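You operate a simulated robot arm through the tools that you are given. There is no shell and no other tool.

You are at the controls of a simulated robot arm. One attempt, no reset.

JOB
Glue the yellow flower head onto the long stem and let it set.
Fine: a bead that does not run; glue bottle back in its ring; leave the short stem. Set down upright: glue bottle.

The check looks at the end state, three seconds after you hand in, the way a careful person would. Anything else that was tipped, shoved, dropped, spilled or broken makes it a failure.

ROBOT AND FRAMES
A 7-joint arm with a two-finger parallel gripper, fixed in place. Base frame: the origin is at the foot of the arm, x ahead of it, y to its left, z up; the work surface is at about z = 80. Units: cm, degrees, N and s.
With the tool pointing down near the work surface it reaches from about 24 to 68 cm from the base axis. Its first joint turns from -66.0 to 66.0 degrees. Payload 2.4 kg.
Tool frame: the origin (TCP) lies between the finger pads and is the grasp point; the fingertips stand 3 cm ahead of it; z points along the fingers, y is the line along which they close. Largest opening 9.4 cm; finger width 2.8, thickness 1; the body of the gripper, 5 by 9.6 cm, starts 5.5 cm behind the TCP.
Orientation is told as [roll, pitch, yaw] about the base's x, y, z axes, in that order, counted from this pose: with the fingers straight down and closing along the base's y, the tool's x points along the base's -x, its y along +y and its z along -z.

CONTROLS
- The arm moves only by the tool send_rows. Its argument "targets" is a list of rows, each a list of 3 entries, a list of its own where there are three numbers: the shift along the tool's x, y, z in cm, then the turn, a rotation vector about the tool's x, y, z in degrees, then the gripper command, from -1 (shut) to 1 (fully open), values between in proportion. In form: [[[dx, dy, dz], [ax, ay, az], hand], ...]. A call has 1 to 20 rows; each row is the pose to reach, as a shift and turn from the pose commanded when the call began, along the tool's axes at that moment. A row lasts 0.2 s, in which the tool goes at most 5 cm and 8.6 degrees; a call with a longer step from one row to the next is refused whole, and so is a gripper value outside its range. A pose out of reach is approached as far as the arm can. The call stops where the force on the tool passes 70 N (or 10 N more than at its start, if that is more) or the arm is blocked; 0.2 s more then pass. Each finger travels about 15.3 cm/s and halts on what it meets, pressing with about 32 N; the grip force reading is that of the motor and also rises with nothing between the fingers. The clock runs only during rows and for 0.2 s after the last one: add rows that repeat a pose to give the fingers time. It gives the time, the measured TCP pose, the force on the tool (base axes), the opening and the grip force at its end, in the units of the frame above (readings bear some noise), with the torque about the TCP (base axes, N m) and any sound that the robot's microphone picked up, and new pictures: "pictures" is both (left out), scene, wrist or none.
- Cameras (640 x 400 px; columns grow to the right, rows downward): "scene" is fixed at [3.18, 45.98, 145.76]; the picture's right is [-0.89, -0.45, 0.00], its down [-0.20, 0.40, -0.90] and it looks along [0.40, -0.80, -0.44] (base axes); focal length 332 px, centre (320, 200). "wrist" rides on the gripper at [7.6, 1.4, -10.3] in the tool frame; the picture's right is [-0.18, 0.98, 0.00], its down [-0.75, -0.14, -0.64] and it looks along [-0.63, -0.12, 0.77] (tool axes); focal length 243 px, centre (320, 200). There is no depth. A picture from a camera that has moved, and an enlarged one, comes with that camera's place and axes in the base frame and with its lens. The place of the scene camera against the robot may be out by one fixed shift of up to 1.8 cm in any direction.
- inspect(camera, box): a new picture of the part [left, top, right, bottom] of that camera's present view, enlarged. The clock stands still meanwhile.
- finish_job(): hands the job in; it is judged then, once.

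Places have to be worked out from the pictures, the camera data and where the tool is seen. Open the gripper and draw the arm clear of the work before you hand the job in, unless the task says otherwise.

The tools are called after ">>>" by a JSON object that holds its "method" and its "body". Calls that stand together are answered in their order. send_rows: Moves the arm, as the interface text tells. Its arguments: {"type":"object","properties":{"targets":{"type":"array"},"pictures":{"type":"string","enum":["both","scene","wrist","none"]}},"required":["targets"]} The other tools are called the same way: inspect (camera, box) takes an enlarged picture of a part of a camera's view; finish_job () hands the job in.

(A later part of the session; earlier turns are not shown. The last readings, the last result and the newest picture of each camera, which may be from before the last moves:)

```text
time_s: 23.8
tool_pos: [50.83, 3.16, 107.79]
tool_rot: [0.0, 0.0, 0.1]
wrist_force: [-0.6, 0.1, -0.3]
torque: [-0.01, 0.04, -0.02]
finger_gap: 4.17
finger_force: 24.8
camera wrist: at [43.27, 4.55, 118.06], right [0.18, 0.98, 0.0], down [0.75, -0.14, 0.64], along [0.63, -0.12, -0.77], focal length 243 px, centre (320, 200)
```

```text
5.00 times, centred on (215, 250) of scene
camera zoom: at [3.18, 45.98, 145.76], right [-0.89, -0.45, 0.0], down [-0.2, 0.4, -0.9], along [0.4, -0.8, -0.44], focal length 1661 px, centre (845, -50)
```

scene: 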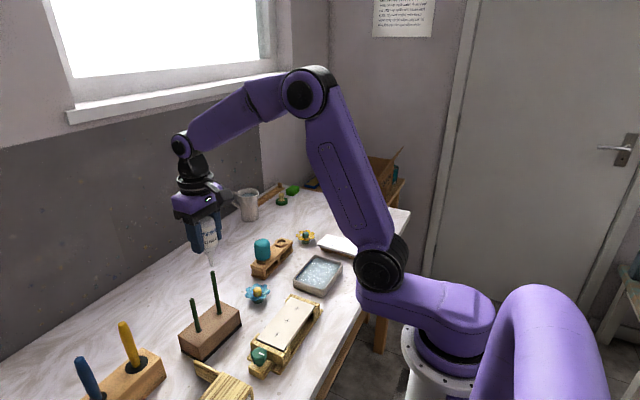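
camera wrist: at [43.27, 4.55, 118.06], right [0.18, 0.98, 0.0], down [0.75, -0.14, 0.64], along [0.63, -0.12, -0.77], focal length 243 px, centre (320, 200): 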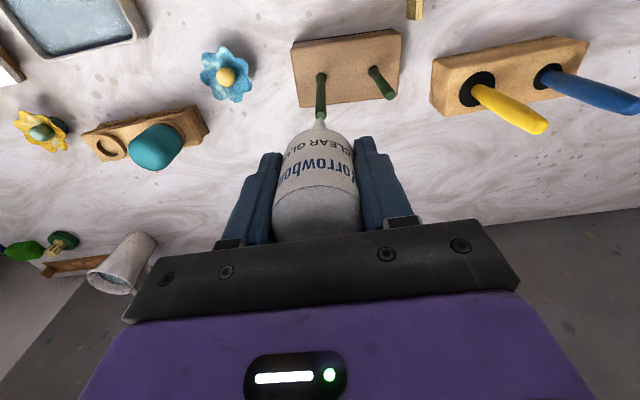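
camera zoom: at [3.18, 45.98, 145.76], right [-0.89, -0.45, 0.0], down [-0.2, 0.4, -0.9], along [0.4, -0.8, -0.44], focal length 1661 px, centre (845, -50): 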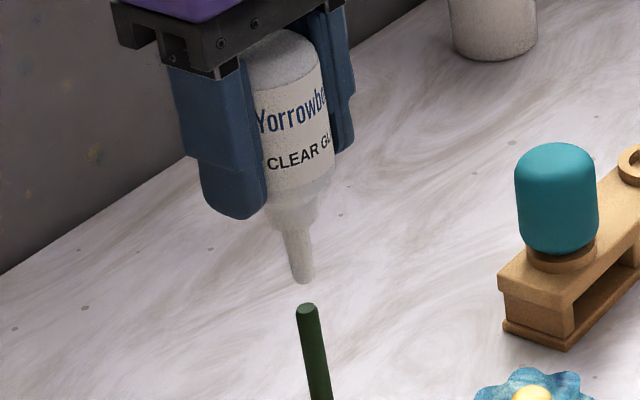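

The nozzle is lined up with the stem to within about 0.1 cm and sits about 1.3 cm above it. I'll lower to about 0.35 cm above the tip, nudging y by 0.07.

>>> {"method": "send_rows", "body": {"targets": [[[0.0, 0.07, 0.5], [0, 0, 0], -0.13], [[0.0, 0.07, 0.95], [0, 0, 0], -0.13], [[0.0, 0.07, 0.95], [0, 0, 0], -0.13]], "pictures": "none"}}

>>> {"method": "inspect", "body": {"camera": "wrist", "box": [290, 90, 350, 140]}}

>>> {"method": "inspect", "body": {"camera": "scene", "box": [195, 250, 235, 290]}}

```text
time_s: 24.6
tool_pos: [50.91, 3.23, 106.86]
tool_rot: [0.1, 0.0, 0.0]
wrist_force: [1.0, 0.4, -0.7]
torque: [-0.03, 0.0, -0.01]
finger_gap: 4.13
finger_force: 0.6
```

```text
8.00 times, centred on (320, 115) of wrist
camera zoom: at [43.35, 4.62, 117.15], right [0.18, 0.98, 0.0], down [0.75, -0.14, 0.64], along [0.63, -0.12, -0.77], focal length 1941 px, centre (320, 880)
```

zoom: 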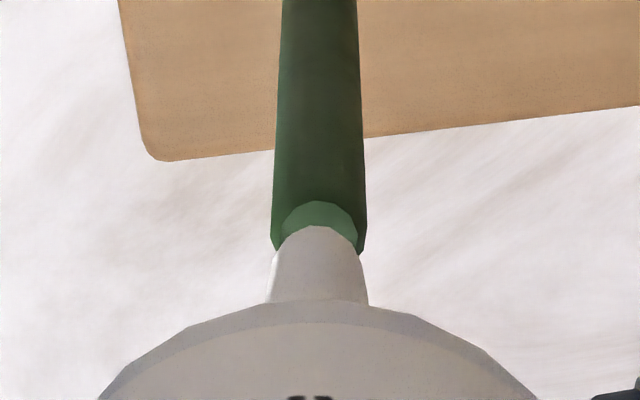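

```text
10.00 times, centred on (215, 270) of scene
camera zoom: at [3.18, 45.98, 145.76], right [-0.89, -0.45, 0.0], down [-0.2, 0.4, -0.9], along [0.4, -0.8, -0.44], focal length 3322 px, centre (1370, -500)
```

zoom: 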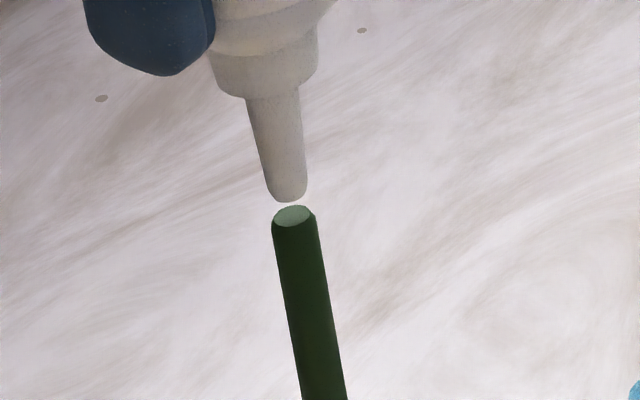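

It's aligned, with a gap of about 0.4 cm. I'll lower 0.15 cm more and start with a very slight squeeze, then look.

>>> {"method": "send_rows", "body": {"targets": [[[0.0, 0, 0.15], [0, 0, 0], -0.13], [[0.0, 0, 0.15], [0, 0, 0], -0.15], [[0.0, 0, 0.15], [0, 0, 0], -0.15]], "pictures": "none"}}

>>> {"method": "inspect", "body": {"camera": "scene", "box": [195, 250, 235, 290]}}

>>> {"method": "inspect", "body": {"camera": "wrist", "box": [290, 90, 350, 140]}}

```text
time_s: 25.4
tool_pos: [50.9, 3.08, 106.76]
tool_rot: [0.0, -0.1, 0.0]
wrist_force: [-0.1, 0.0, -1.8]
torque: [-0.01, 0.01, 0.02]
finger_gap: 4.11
finger_force: 31.5
```

```text
10.00 times, centred on (215, 270) of scene
camera zoom: at [3.18, 45.98, 145.76], right [-0.89, -0.45, 0.0], down [-0.2, 0.4, -0.9], along [0.4, -0.8, -0.44], focal length 3322 px, centre (1370, -500)
```

zoom: 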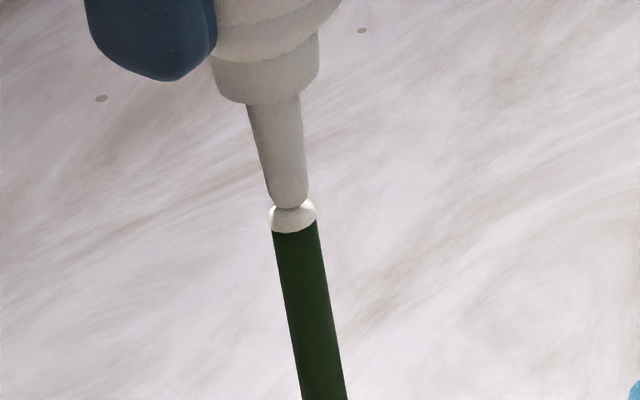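

```text
8.00 times, centred on (320, 115) of wrist
camera zoom: at [43.37, 4.61, 116.99], right [0.18, 0.98, 0.0], down [0.75, -0.14, 0.64], along [0.63, -0.12, -0.77], focal length 1941 px, centre (320, 880)
```

zoom: 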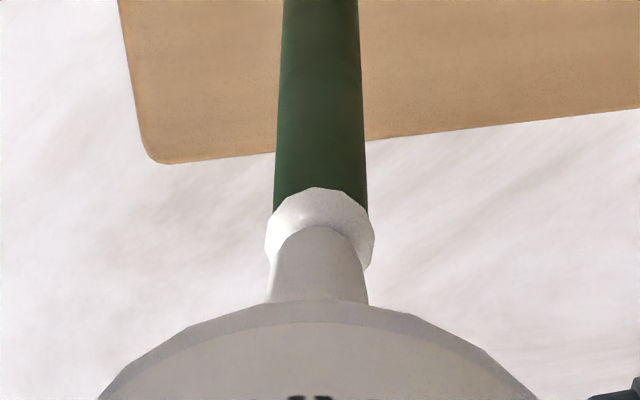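

A neat bead now covers the stem's top face. I'll relax the squeeze to the holding level and lift straight off at once.

>>> {"method": "send_rows", "body": {"targets": [[[0.0, 0, -0.3], [0, 0, 0], -0.122], [[0.0, 0, -2], [0, 0, 0], -0.122], [[0.0, 0, -5], [0, 0, 0], -0.122], [[0.0, 0, -5], [0, 0, 0], -0.122]]}}

>>> {"method": "inspect", "body": {"camera": "scene", "box": [180, 230, 250, 320]}}

>>> {"method": "inspect", "body": {"camera": "scene", "box": [195, 255, 235, 295]}}

>>> {"method": "inspect", "body": {"camera": "wrist", "box": [270, 60, 370, 150]}}

```text
time_s: 26.4
tool_pos: [50.89, 3.17, 111.83]
tool_rot: [0.0, 0.0, -0.1]
wrist_force: [0.7, -0.3, -0.3]
torque: [0.01, 0.05, 0.03]
finger_gap: 4.19
finger_force: 0.6
camera wrist: at [43.28, 4.6, 122.01], right [0.18, 0.98, 0.0], down [0.75, -0.14, 0.64], along [0.63, -0.12, -0.77], focal length 243 px, centre (320, 200)
```

scene: 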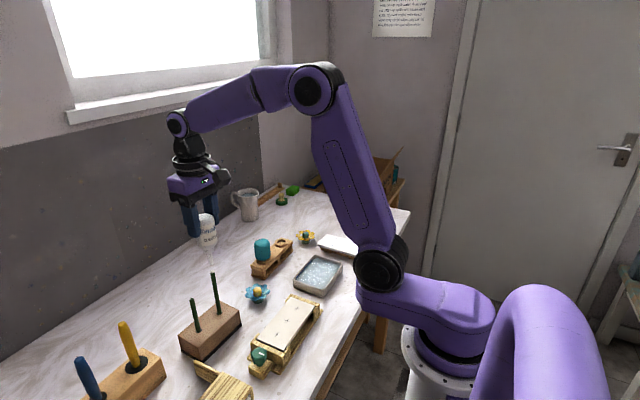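
wrist: 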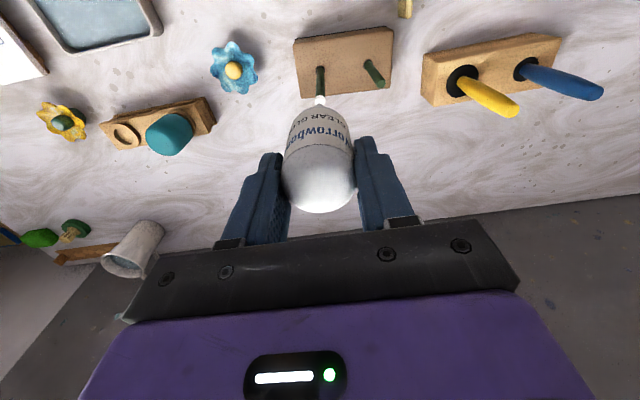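

```text
4.44 times, centred on (215, 275) of scene
camera zoom: at [3.18, 45.98, 145.76], right [-0.89, -0.45, 0.0], down [-0.2, 0.4, -0.9], along [0.4, -0.8, -0.44], focal length 1476 px, centre (787, -133)
```

zoom: 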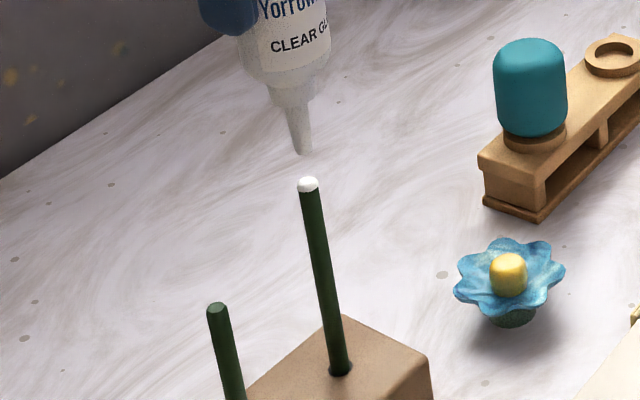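

```text
10.00 times, centred on (215, 275) of scene
camera zoom: at [3.18, 45.98, 145.76], right [-0.89, -0.45, 0.0], down [-0.2, 0.4, -0.9], along [0.4, -0.8, -0.44], focal length 3322 px, centre (1370, -550)
```

zoom: 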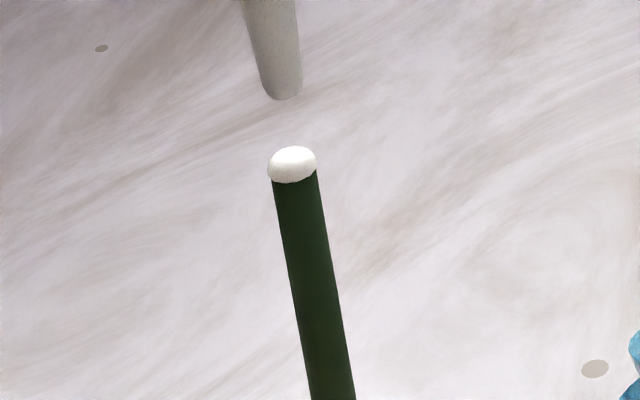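

```text
4.44 times, centred on (320, 105) of wrist
camera zoom: at [43.28, 4.6, 122.01], right [0.18, 0.98, 0.0], down [0.75, -0.14, 0.64], along [0.63, -0.12, -0.77], focal length 1078 px, centre (320, 622)
```

zoom: 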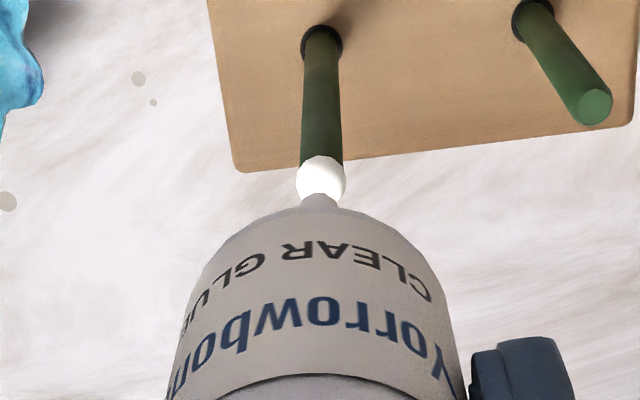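

The bead is good, but relaxing the grip let the bottle slip about 4 cm down in the fingers. I'll go back to the earlier holding grip (-0.133) without moving and check that it's stable.

>>> {"method": "send_rows", "body": {"targets": [[[0, 0, 0], [0, 0, 0], -0.133], [[0, 0, 0], [0, 0, 0], -0.133]]}}

>>> {"method": "inspect", "body": {"camera": "scene", "box": [180, 190, 250, 290]}}

>>> {"method": "inspect", "body": {"camera": "wrist", "box": [230, 60, 410, 240]}}

```text
time_s: 27.0
tool_pos: [50.96, 3.04, 111.73]
tool_rot: [0.0, 0.0, -0.1]
wrist_force: [0.1, 0.0, 0.1]
torque: [0.01, 0.01, 0.01]
finger_gap: 4.18
finger_force: 0.8
camera wrist: at [43.28, 4.6, 121.98], right [0.18, 0.98, 0.0], down [0.75, -0.14, 0.64], along [0.63, -0.12, -0.77], focal length 243 px, centre (320, 200)
```

scene: 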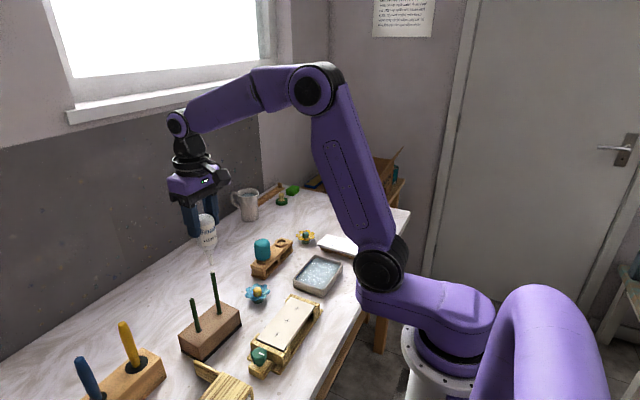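
wrist: 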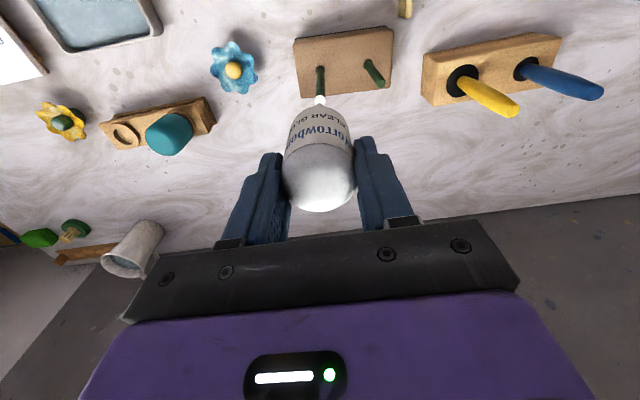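

```text
4.00 times, centred on (215, 240) of scene
camera zoom: at [3.18, 45.98, 145.76], right [-0.89, -0.45, 0.0], down [-0.2, 0.4, -0.9], along [0.4, -0.8, -0.44], focal length 1329 px, centre (740, 40)
```

zoom: 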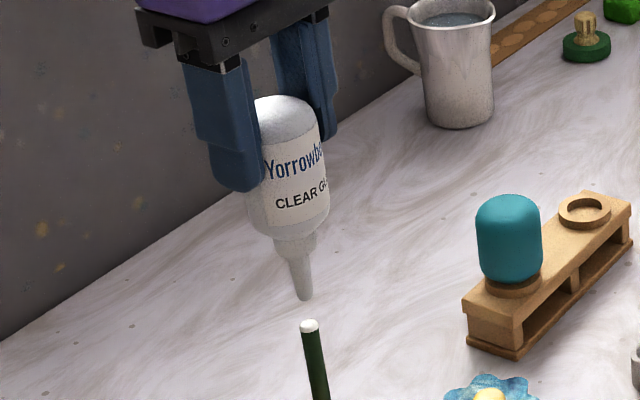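

```text
2.22 times, centred on (320, 150) of wrist
camera zoom: at [43.28, 4.6, 121.98], right [0.18, 0.98, 0.0], down [0.75, -0.14, 0.64], along [0.63, -0.12, -0.77], focal length 539 px, centre (320, 311)
```

zoom: 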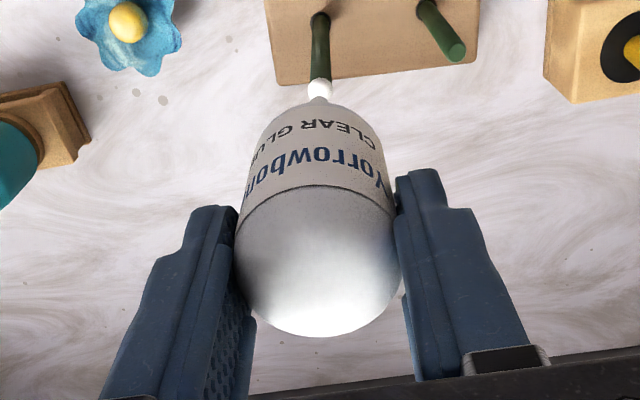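

The bottle is holding again with no further slip, and its tip is about 1.4 cm above the bead. I'll use -0.136, between the known carrying grip and the dispensing squeeze, and lift slowly to confirm the hold.

>>> {"method": "send_rows", "body": {"targets": [[[0, 0, 0], [0, 0, 0], -0.136], [[0, 0, 0], [0, 0, 0], -0.136], [[0, 0, -0.2], [0, 0, 0], -0.136], [[0, 0, -0.5], [0, 0, 0], -0.136], [[0, 0, -0.9], [0, 0, 0], -0.136], [[0, 0, -1.2], [0, 0, 0], -0.136], [[0, 0, -1.4], [0, 0, 0], -0.136], [[0, 0, -1.5], [0, 0, 0], -0.136]], "pictures": "scene"}}

>>> {"method": "inspect", "body": {"camera": "scene", "box": [180, 190, 250, 290]}}

>>> {"method": "inspect", "body": {"camera": "wrist", "box": [230, 60, 410, 240]}}

```text
time_s: 28.8
tool_pos: [50.85, 3.2, 113.2]
tool_rot: [0.1, 0.0, 0.0]
wrist_force: [0.2, 0.1, -0.5]
torque: [-0.01, -0.01, 0.02]
finger_gap: 4.17
finger_force: 0.8
```

scene: 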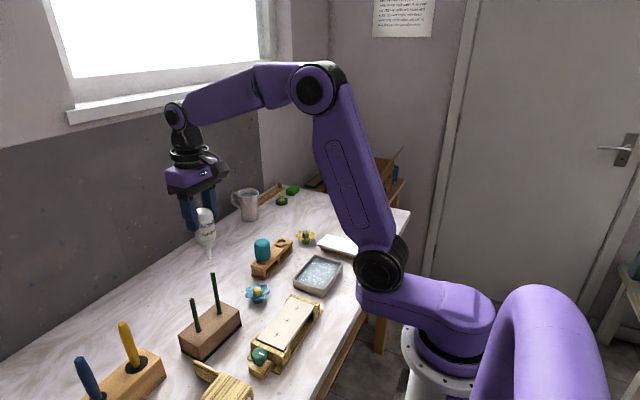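

```text
4.00 times, centred on (215, 240) of scene
camera zoom: at [3.18, 45.98, 145.76], right [-0.89, -0.45, 0.0], down [-0.2, 0.4, -0.9], along [0.4, -0.8, -0.44], focal length 1329 px, centre (740, 40)
```

zoom: 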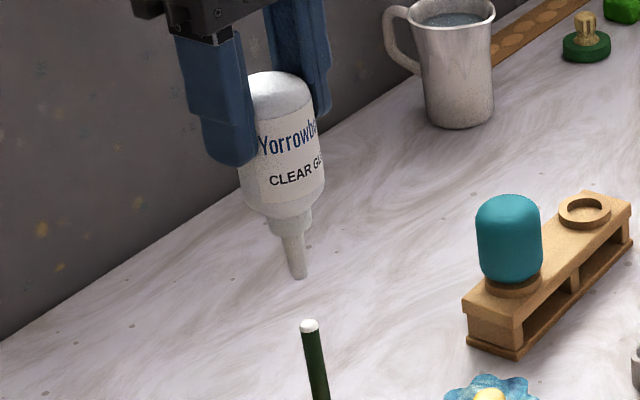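

```text
2.22 times, centred on (320, 150) of wrist
camera zoom: at [43.32, 4.69, 123.52], right [0.18, 0.98, 0.0], down [0.75, -0.14, 0.64], along [0.63, -0.12, -0.77], focal length 539 px, centre (320, 311)
```

zoom: 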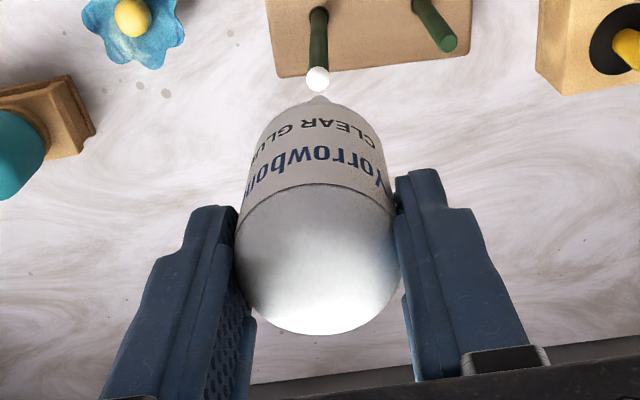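

It held through the lift with no slip and no drip. I'll check how upright the bottle hangs before carrying it back to the ring.

>>> {"method": "inspect", "body": {"camera": "scene", "box": [185, 200, 225, 270]}}

>>> {"method": "inspect", "body": {"camera": "scene", "box": [240, 225, 300, 285]}}

```text
5.71 times, centred on (205, 235) of scene
camera zoom: at [3.18, 45.98, 145.76], right [-0.89, -0.45, 0.0], down [-0.2, 0.4, -0.9], along [0.4, -0.8, -0.44], focal length 1898 px, centre (977, 0)
```

zoom: 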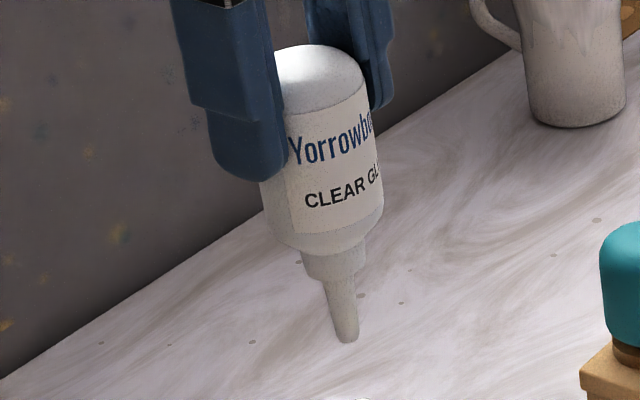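

```text
6.67 times, centred on (270, 255) of scene
camera zoom: at [3.18, 45.98, 145.76], right [-0.89, -0.45, 0.0], down [-0.2, 0.4, -0.9], along [0.4, -0.8, -0.44], focal length 2214 px, centre (653, -167)
```

zoom: 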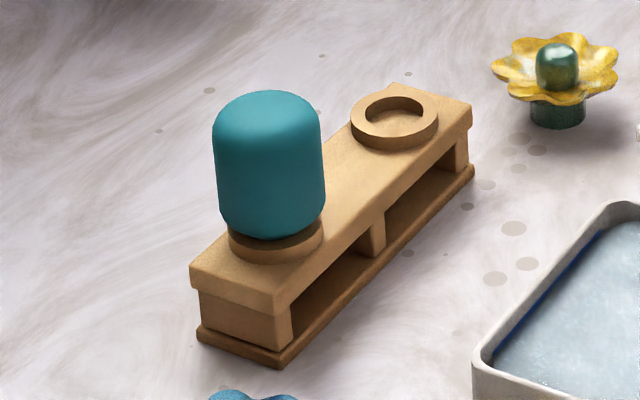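

The bottle hangs vertical, with its tip about 12.3 cm below the TCP now. I'll carry it smoothly at this height to a hover over its ring at (54.93, -30.1).

>>> {"method": "send_rows", "body": {"targets": [[[0, -0.5, 0], [0, 0, 0], -0.136], [[-0.2, -1.5, 0], [0, 0, 0], -0.136], [[-0.4, -3.3, 0], [0, 0, 0], -0.136], [[-0.7, -5.8, 0], [0, 0, 0], -0.136], [[-1, -8.5, 0], [0, 0, 0], -0.136], [[-1.3, -11.2, 0], [0, 0, 0], -0.136], [[-1.6, -13.9, 0], [0, 0, 0], -0.136], [[-2, -16.6, 0], [0, 0, 0], -0.136], [[-2.3, -19.3, 0], [0, 0, 0], -0.136], [[-2.6, -22, 0], [0, 0, 0], -0.136], [[-3, -24.7, 0], [0, 0, 0], -0.136], [[-3.3, -27.4, 0], [0, 0, 0], -0.136], [[-3.6, -29.8, 0], [0, 0, 0], -0.136], [[-3.8, -31.6, 0], [0, 0, 0], -0.136], [[-3.95, -32.8, 0], [0, 0, 0], -0.136], [[-4, -33.3, 0], [0, 0, 0], -0.136], [[-4, -33.3, 0], [0, 0, 0], -0.136]]}}

>>> {"method": "inspect", "body": {"camera": "wrist", "box": [230, 60, 410, 240]}}

>>> {"method": "inspect", "body": {"camera": "scene", "box": [240, 170, 320, 260]}}

>>> {"method": "inspect", "body": {"camera": "scene", "box": [195, 255, 235, 295]}}

```text
time_s: 32.4
tool_pos: [54.78, -30.05, 113.31]
tool_rot: [0.0, 0.0, 0.0]
wrist_force: [-0.5, 0.7, 0.4]
torque: [-0.02, 0.03, -0.06]
finger_gap: 4.13
finger_force: 0.7
camera wrist: at [47.32, -28.7, 123.5], right [0.18, 0.98, 0.0], down [0.75, -0.14, 0.64], along [0.63, -0.12, -0.77], focal length 243 px, centre (320, 200)
```

scene: 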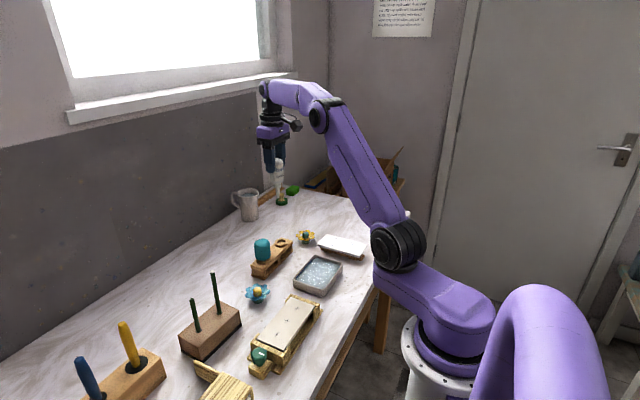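
wrist: 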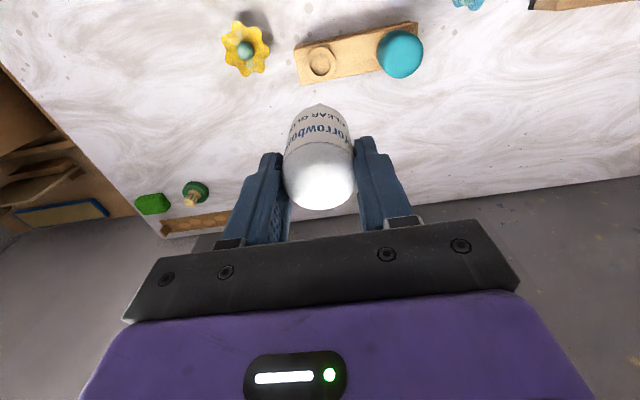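

```text
2.22 times, centred on (320, 150) of wrist
camera zoom: at [47.32, -28.7, 123.5], right [0.18, 0.98, 0.0], down [0.75, -0.14, 0.64], along [0.63, -0.12, -0.77], focal length 539 px, centre (320, 311)
```

zoom: 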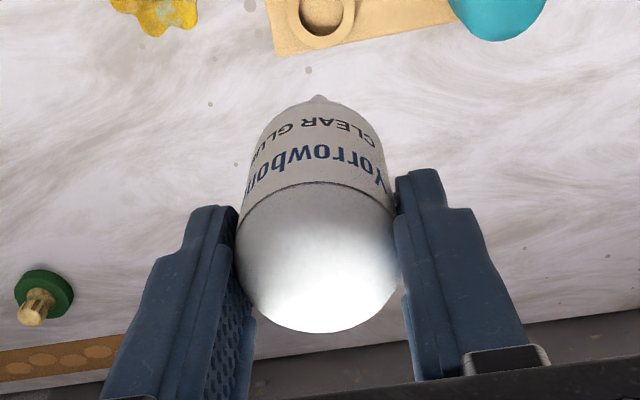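

```text
4.44 times, centred on (280, 215) of scene
camera zoom: at [3.19, 45.97, 145.76], right [-0.89, -0.45, 0.0], down [-0.2, 0.4, -0.9], along [0.4, -0.8, -0.44], focal length 1476 px, centre (498, 133)
```

zoom: 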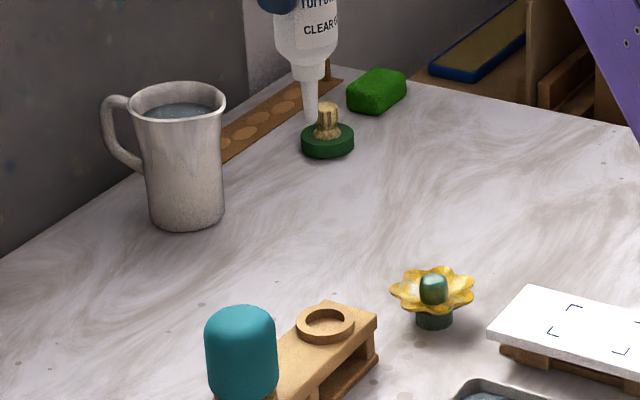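

```text
10.00 times, centred on (215, 275) of scene
camera zoom: at [3.19, 45.97, 145.76], right [-0.89, -0.45, 0.0], down [-0.2, 0.4, -0.9], along [0.4, -0.8, -0.44], focal length 3322 px, centre (1370, -550)
```

zoom: 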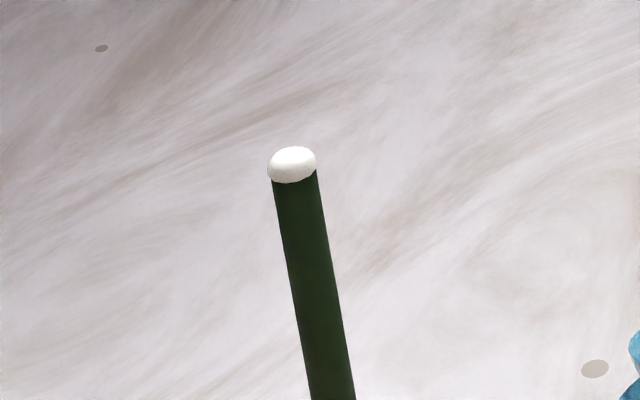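

The bead is stable and the bottle is still held well over the ring. I'll descend until the nozzle is just above the ring and recheck the alignment.

>>> {"method": "send_rows", "body": {"targets": [[[0, 0, 0.4], [0, 0, 0], -0.136], [[0, 0, 1.4], [0, 0, 0], -0.136], [[0, 0, 3.2], [0, 0, 0], -0.136], [[0, 0, 5.5], [0, 0, 0], -0.136], [[0, 0, 8], [0, 0, 0], -0.136], [[0, 0, 10.5], [0, 0, 0], -0.136], [[0, 0, 12.5], [0, 0, 0], -0.136], [[0, 0, 13.7], [0, 0, 0], -0.136], [[0, 0, 14], [0, 0, 0], -0.136], [[0, 0, 14], [0, 0, 0], -0.136]]}}

>>> {"method": "inspect", "body": {"camera": "wrist", "box": [270, 60, 370, 150]}}

>>> {"method": "inspect", "body": {"camera": "scene", "box": [255, 200, 305, 260]}}

```text
time_s: 34.6
tool_pos: [54.92, -30.2, 99.18]
tool_rot: [0.0, 0.0, 0.0]
wrist_force: [0.0, -0.3, -0.5]
torque: [-0.02, 0.01, 0.0]
finger_gap: 4.13
finger_force: 0.6
camera wrist: at [47.37, -28.72, 109.45], right [0.18, 0.98, 0.0], down [0.75, -0.14, 0.64], along [0.63, -0.12, -0.77], focal length 243 px, centre (320, 200)
```

scene: 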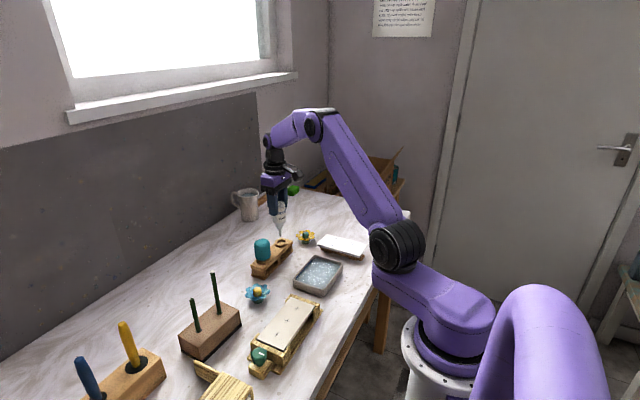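
wrist: 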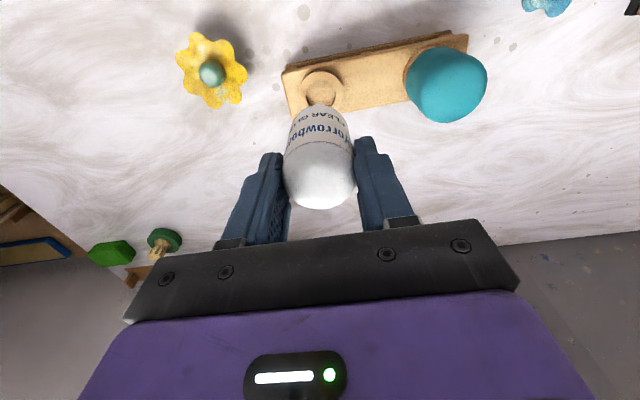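

```text
4.44 times, centred on (320, 105) of wrist
camera zoom: at [47.37, -28.72, 109.45], right [0.18, 0.98, 0.0], down [0.75, -0.14, 0.64], along [0.63, -0.12, -0.77], focal length 1078 px, centre (320, 622)
```

zoom: 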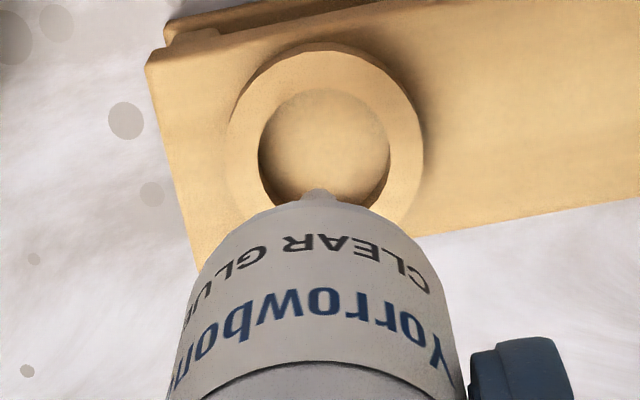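

```text
6.67 times, centred on (280, 230) of scene
camera zoom: at [3.18, 45.97, 145.76], right [-0.89, -0.45, 0.0], down [-0.2, 0.4, -0.9], along [0.4, -0.8, -0.44], focal length 2214 px, centre (587, 0)
```

zoom: 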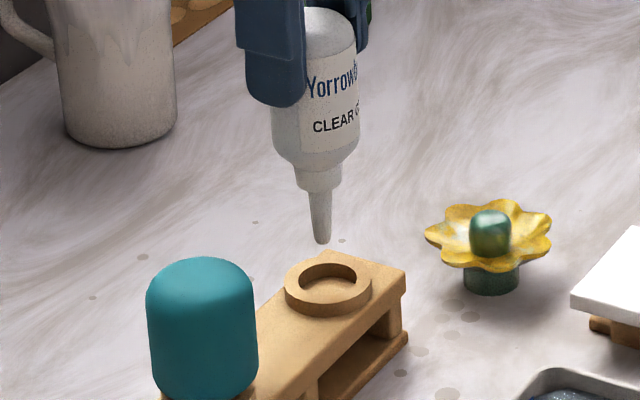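

Relative to the nozzle, the ring centre is about 0.25 cm toward -x and 0.1 cm toward +y. I'll correct that and lower most of the way into the ring, watching the force.

>>> {"method": "send_rows", "body": {"targets": [[[0.25, 0.1, 0.5], [0, 0, 0], -0.136], [[0.25, 0.1, 1.5], [0, 0, 0], -0.136], [[0.25, 0.1, 2.5], [0, 0, 0], -0.136], [[0.25, 0.1, 3.5], [0, 0, 0], -0.136], [[0.25, 0.1, 4.5], [0, 0, 0], -0.136], [[0.25, 0.1, 5.2], [0, 0, 0], -0.136], [[0.25, 0.1, 5.6], [0, 0, 0], -0.136], [[0.25, 0.1, 5.6], [0, 0, 0], -0.136]]}}

>>> {"method": "inspect", "body": {"camera": "wrist", "box": [230, 60, 410, 240]}}

>>> {"method": "inspect", "body": {"camera": "scene", "box": [240, 200, 320, 260]}}

```text
time_s: 36.4
tool_pos: [54.55, -29.94, 93.66]
tool_rot: [0.0, 0.0, -0.1]
wrist_force: [0.3, -0.1, -0.7]
torque: [0.01, 0.01, -0.03]
finger_gap: 4.14
finger_force: 1.2
camera wrist: at [47.07, -28.56, 103.92], right [0.18, 0.98, 0.0], down [0.75, -0.14, 0.64], along [0.63, -0.12, -0.77], focal length 243 px, centre (320, 200)
```

scene: 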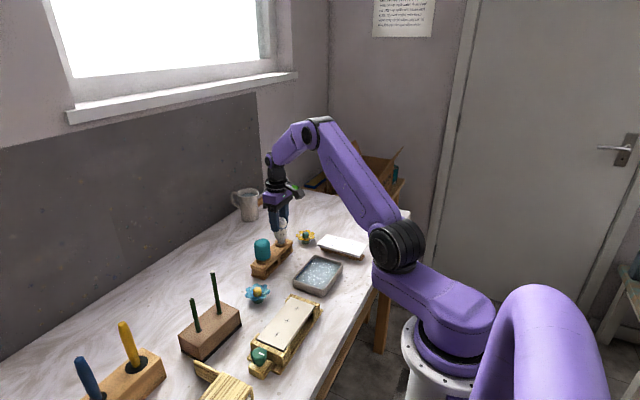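
wrist: 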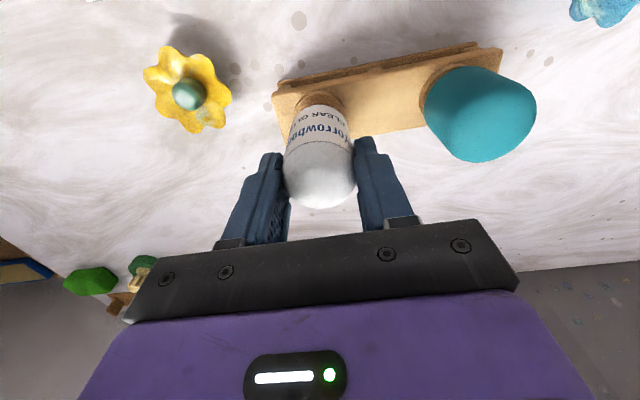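

```text
2.22 times, centred on (320, 150) of wrist
camera zoom: at [47.07, -28.56, 103.92], right [0.18, 0.98, 0.0], down [0.75, -0.14, 0.64], along [0.63, -0.12, -0.77], focal length 539 px, centre (320, 311)
```

zoom: 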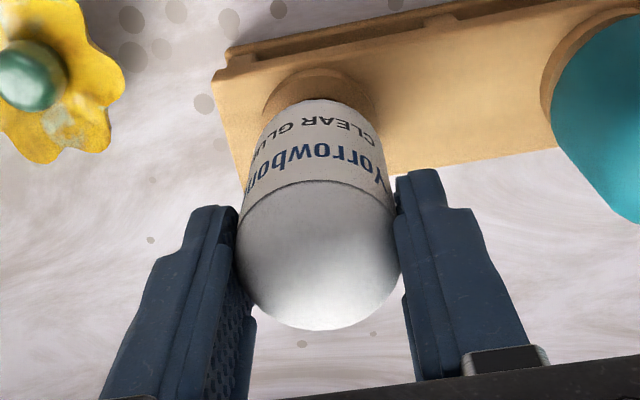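

```text
6.67 times, centred on (280, 230) of scene
camera zoom: at [3.18, 45.97, 145.76], right [-0.89, -0.45, 0.0], down [-0.2, 0.4, -0.9], along [0.4, -0.8, -0.44], focal length 2214 px, centre (587, 0)
```

zoom: 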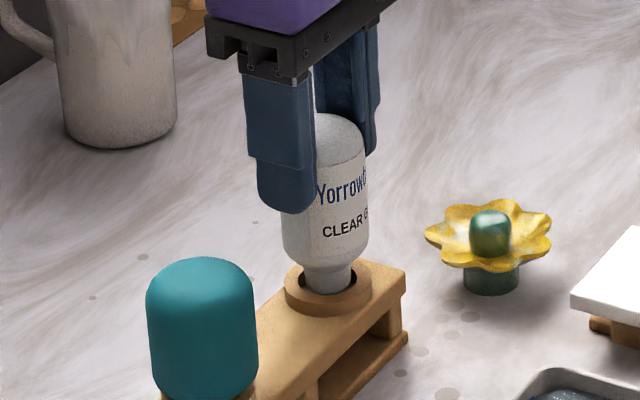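

The nozzle is centred in the ring, and comparing with the original picture the bottle has about 1.2 cm to go. I'll lower in small steps and watch the vertical force for seating.

>>> {"method": "send_rows", "body": {"targets": [[[-0.08, 0, 0.4], [0, 0, 0], -0.136], [[-0.08, 0, 0.8], [0, 0, 0], -0.136], [[-0.08, 0, 1.0], [0, 0, 0], -0.136], [[-0.08, 0, 1.0], [0, 0, 0], -0.136]], "pictures": "none"}}

>>> {"method": "inspect", "body": {"camera": "scene", "box": [240, 200, 320, 260]}}

```text
time_s: 37.4
tool_pos: [54.68, -30.12, 92.65]
tool_rot: [-0.1, 0.1, 0.0]
wrist_force: [0.6, -0.1, -1.5]
torque: [0.03, -0.02, -0.01]
finger_gap: 4.14
finger_force: 0.8
```

```text
6.67 times, centred on (280, 230) of scene
camera zoom: at [3.18, 45.97, 145.76], right [-0.89, -0.45, 0.0], down [-0.2, 0.4, -0.9], along [0.4, -0.8, -0.44], focal length 2214 px, centre (587, 0)
```

zoom: 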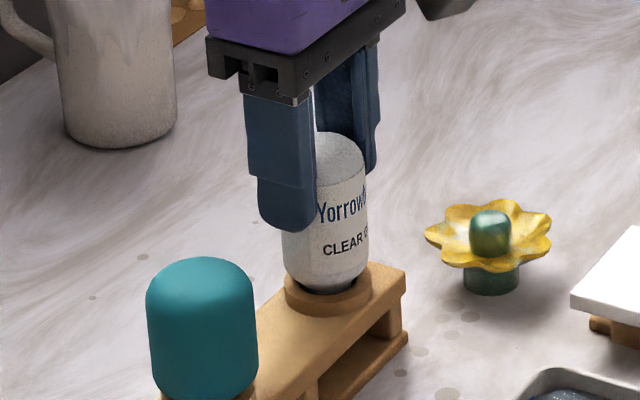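

It's about 0.2 cm from seated (dome top at row 131 against 135 originally). I'll lower 0.2 cm more in tiny steps.

>>> {"method": "send_rows", "body": {"targets": [[[0, 0, 0.08], [0, 0, 0], -0.136], [[0, 0, 0.14], [0, 0, 0], -0.136], [[0, 0, 0.2], [0, 0, 0], -0.136], [[0, 0, 0.2], [0, 0, 0], -0.136]], "pictures": "none"}}

>>> {"method": "inspect", "body": {"camera": "scene", "box": [240, 200, 320, 260]}}

```text
time_s: 38.4
tool_pos: [54.71, -30.07, 92.37]
tool_rot: [0.1, 0.0, 0.0]
wrist_force: [-0.3, -0.5, 0.7]
torque: [0.03, -0.02, 0.02]
finger_gap: 4.2
finger_force: 0.8
```

```text
6.67 times, centred on (280, 230) of scene
camera zoom: at [3.18, 45.98, 145.76], right [-0.89, -0.45, 0.0], down [-0.2, 0.4, -0.9], along [0.4, -0.8, -0.44], focal length 2214 px, centre (587, 0)
```

zoom: 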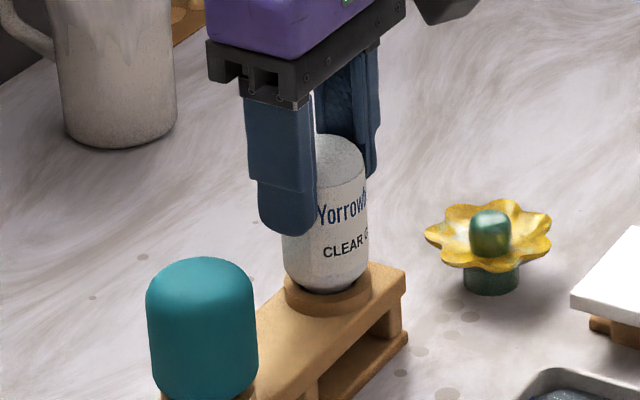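

The dome top is level with its original position and the ring now carries the weight, so it's seated. I'll open slowly and then rise straight up.

>>> {"method": "send_rows", "body": {"targets": [[[0, 0, 0], [0, 0, 0], -0.1], [[0, 0, 0], [0, 0, 0], -0.05], [[0, 0, 0], [0, 0, 0], 0.1], [[0, 0, 0], [0, 0, 0], 0.3], [[0, 0, 0], [0, 0, 0], 0.5], [[0, 0, 0], [0, 0, 0], 0.5]]}}

>>> {"method": "inspect", "body": {"camera": "scene", "box": [240, 200, 320, 260]}}

```text
time_s: 39.8
tool_pos: [54.77, -29.94, 92.36]
tool_rot: [0.0, 0.0, 0.1]
wrist_force: [0.5, -0.6, 0.3]
torque: [0.0, 0.0, -0.01]
finger_gap: 7.05
finger_force: 0.1
camera wrist: at [47.14, -28.6, 102.65], right [0.18, 0.98, 0.0], down [0.75, -0.14, 0.64], along [0.63, -0.12, -0.77], focal length 243 px, centre (320, 200)
```

scene: 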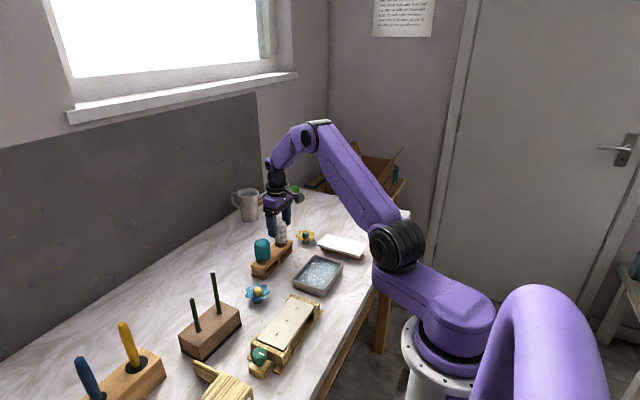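
wrist: 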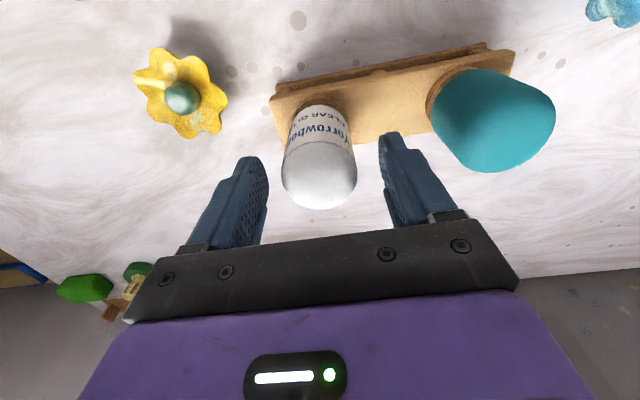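

```text
6.67 times, centred on (280, 230) of scene
camera zoom: at [3.18, 45.98, 145.76], right [-0.89, -0.45, 0.0], down [-0.2, 0.4, -0.9], along [0.4, -0.8, -0.44], focal length 2214 px, centre (587, 0)
```

zoom: 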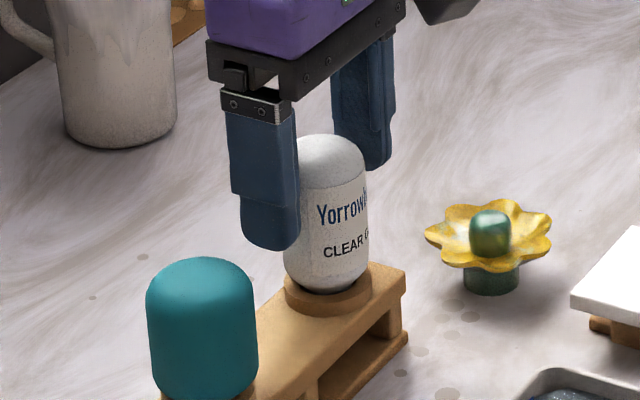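

The bottle is standing upright in its ring, released. I'll rise straight up and then move over the yellow flower for a good look at its knob and orientation.

>>> {"method": "send_rows", "body": {"targets": [[[0, 0, -2], [0, 0, 0], 0.5], [[0, 0, -5], [0, 0, 0], 0.5], [[0, 0, -9], [0, 0, 0], 0.5], [[0.6, -2, -10], [0, 0, 0], 0.4], [[1.8, -5.5, -10], [0, 0, 0], 0.3], [[3.2, -9, -10], [0, 0, 0], 0.1], [[3.5, -10.3, -9], [0, 0, 0], 0.1], [[3.5, -10.3, -6], [0, 0, 0], 0.1], [[3.5, -10.3, -6], [0, 0, 0], 0.1]]}}

>>> {"method": "inspect", "body": {"camera": "wrist", "box": [250, 40, 390, 200]}}

>>> {"method": "inspect", "body": {"camera": "scene", "box": [250, 200, 350, 270]}}

```text
time_s: 41.8
tool_pos: [51.17, -40.25, 98.57]
tool_rot: [0.0, 0.0, 0.1]
wrist_force: [0.3, 0.3, -0.6]
torque: [0.0, 0.03, 0.0]
finger_gap: 5.18
finger_force: 0.1
camera wrist: at [43.57, -38.83, 108.77], right [0.18, 0.98, 0.0], down [0.75, -0.14, 0.64], along [0.63, -0.12, -0.77], focal length 243 px, centre (320, 200)
```

scene: 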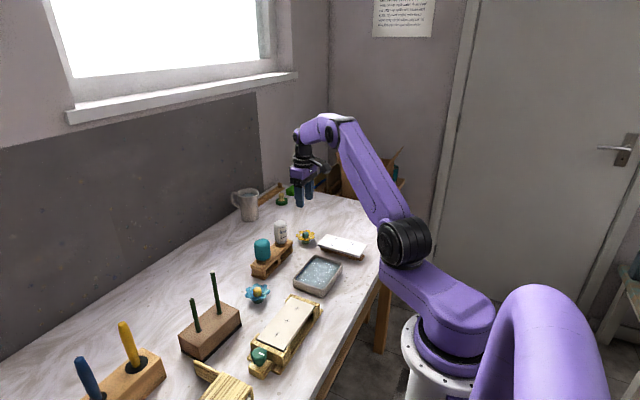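
wrist: 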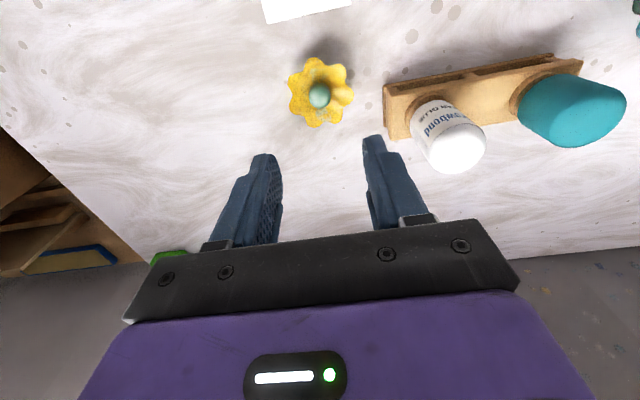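

```text
2.50 times, centred on (320, 120) of wrist
camera zoom: at [43.57, -38.83, 108.77], right [0.18, 0.98, 0.0], down [0.75, -0.14, 0.64], along [0.63, -0.12, -0.77], focal length 606 px, centre (320, 400)
```

zoom: 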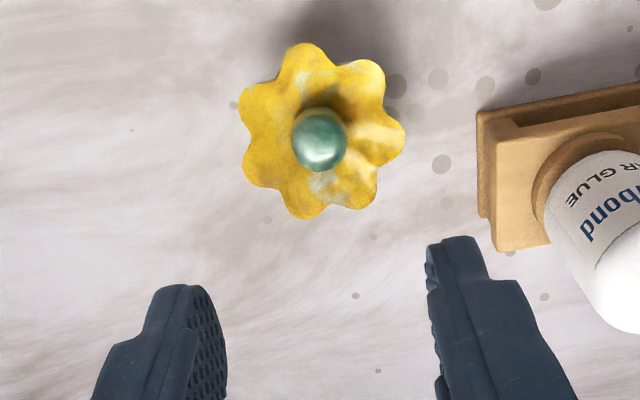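

```text
5.71 times, centred on (300, 235) of scene
camera zoom: at [3.18, 45.97, 145.76], right [-0.89, -0.45, 0.0], down [-0.2, 0.4, -0.9], along [0.4, -0.8, -0.44], focal length 1898 px, centre (434, 0)
```

zoom: 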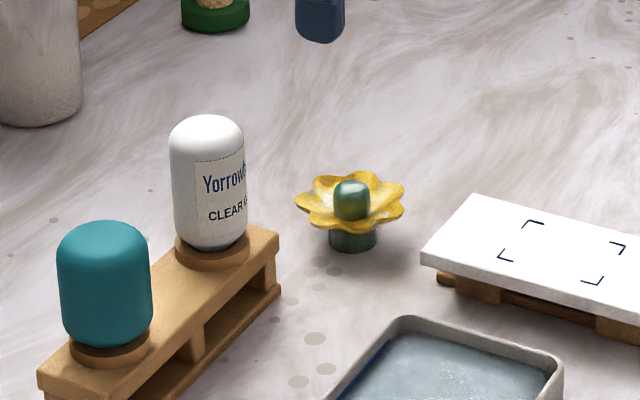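

I place the yellow head's knob at about (51.25, -40.35), 2.2 cm across with its top near z 84.1 and the petal rim near z 82.7. I'll narrow the fingers to about 3.6 cm and come down beside the knob to fingertip z of about 83.3.

>>> {"method": "send_rows", "body": {"targets": [[[0, -0.05, 4], [0, 0, 0], -0.234], [[0, -0.05, 8], [0, 0, 0], -0.234], [[0, -0.05, 10.5], [0, 0, 0], -0.234], [[0, -0.05, 11.5], [0, 0, 0], -0.234], [[0, -0.05, 12.1], [0, 0, 0], -0.234], [[0, -0.05, 12.1], [0, 0, 0], -0.234]]}}

>>> {"method": "inspect", "body": {"camera": "wrist", "box": [250, 60, 390, 220]}}

>>> {"method": "inspect", "body": {"camera": "scene", "box": [280, 210, 330, 260]}}

```text
time_s: 43.2
tool_pos: [51.13, -40.31, 86.36]
tool_rot: [0.0, 0.0, 0.0]
wrist_force: [-0.1, 0.0, 0.1]
torque: [0.02, 0.01, 0.0]
finger_gap: 3.59
finger_force: 0.1
camera wrist: at [43.59, -38.94, 96.59], right [0.18, 0.98, 0.0], down [0.75, -0.14, 0.64], along [0.63, -0.12, -0.77], focal length 243 px, centre (320, 200)
```

scene: 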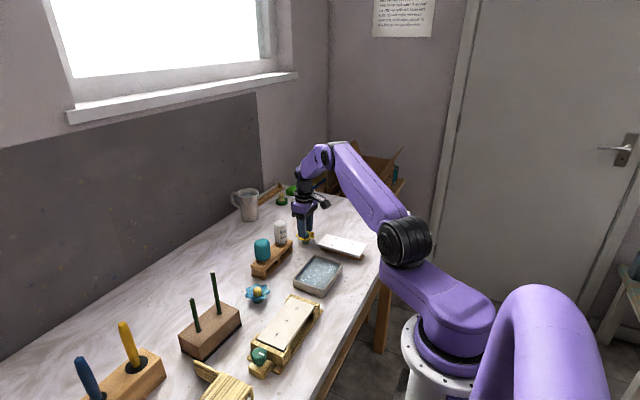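
wrist: 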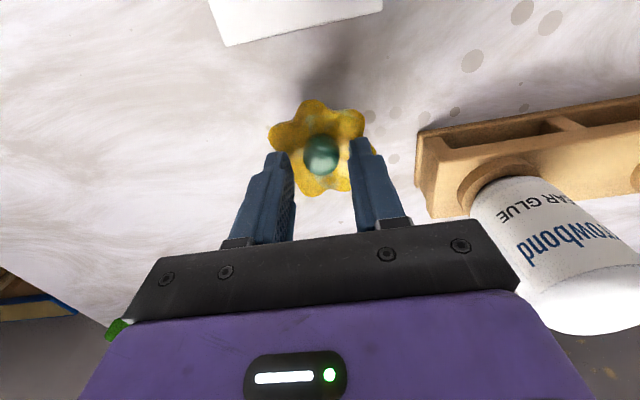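

```text
2.50 times, centred on (320, 140) of wrist
camera zoom: at [43.59, -38.94, 96.59], right [0.18, 0.98, 0.0], down [0.75, -0.14, 0.64], along [0.63, -0.12, -0.77], focal length 606 px, centre (320, 350)
```

zoom: 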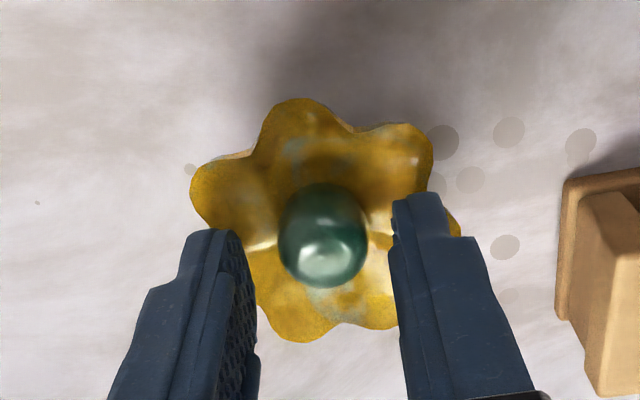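

```text
8.00 times, centred on (305, 235) of scene
camera zoom: at [3.18, 45.98, 145.76], right [-0.89, -0.45, 0.0], down [-0.2, 0.4, -0.9], along [0.4, -0.8, -0.44], focal length 2657 px, centre (440, -80)
```

zoom: 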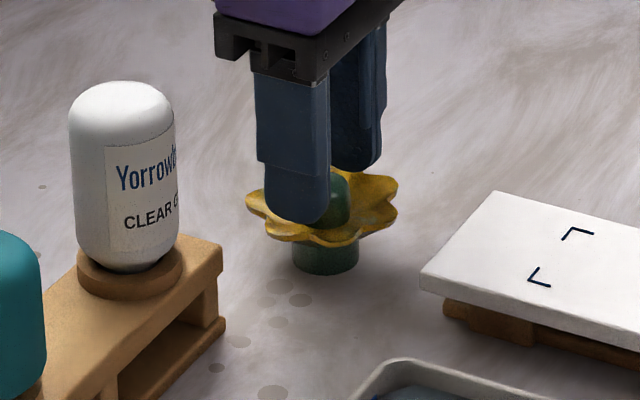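

The fingers straddle the knob with clearance on both sides. I'll lower another 0.3 cm while watching the force, then close on the knob.

>>> {"method": "send_rows", "body": {"targets": [[[0.1, 0, 0.15], [0, 0, 0], -0.234], [[0.1, 0, 0.3], [0, 0, 0], -0.234], [[0.1, 0, 0.3], [0, 0, 0], -0.234]], "pictures": "none"}}

>>> {"method": "inspect", "body": {"camera": "scene", "box": [290, 215, 320, 250]}}

>>> {"method": "inspect", "body": {"camera": "wrist", "box": [280, 110, 370, 180]}}

```text
time_s: 44.0
tool_pos: [51.12, -40.36, 86.08]
tool_rot: [0.1, 0.1, 0.0]
wrist_force: [1.0, 0.9, 0.8]
torque: [-0.03, 0.0, 0.01]
finger_gap: 3.61
finger_force: 0.0
```

```text
11.43 times, centred on (305, 232) of scene
camera zoom: at [3.18, 45.98, 145.76], right [-0.89, -0.45, 0.0], down [-0.2, 0.4, -0.9], along [0.4, -0.8, -0.44], focal length 3796 px, centre (491, -171)
```

zoom: 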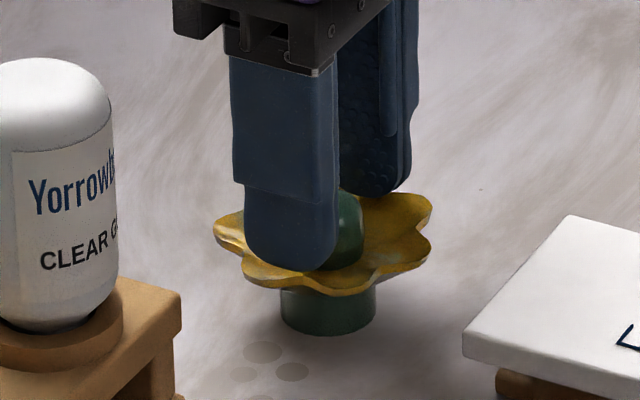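

```text
5.71 times, centred on (325, 145) of wrist
camera zoom: at [43.49, -38.95, 96.3], right [0.18, 0.98, 0.0], down [0.75, -0.14, 0.64], along [0.63, -0.12, -0.77], focal length 1386 px, centre (291, 514)
```

zoom: 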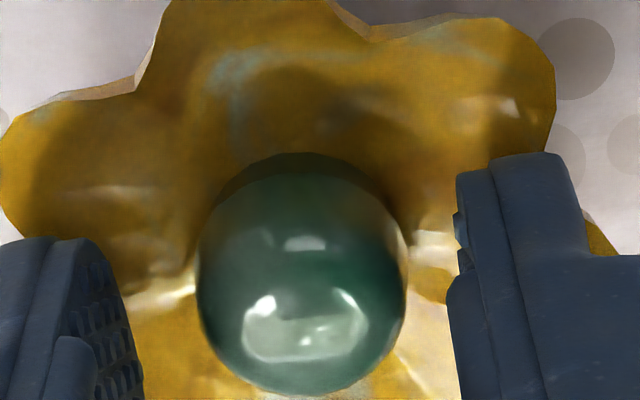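

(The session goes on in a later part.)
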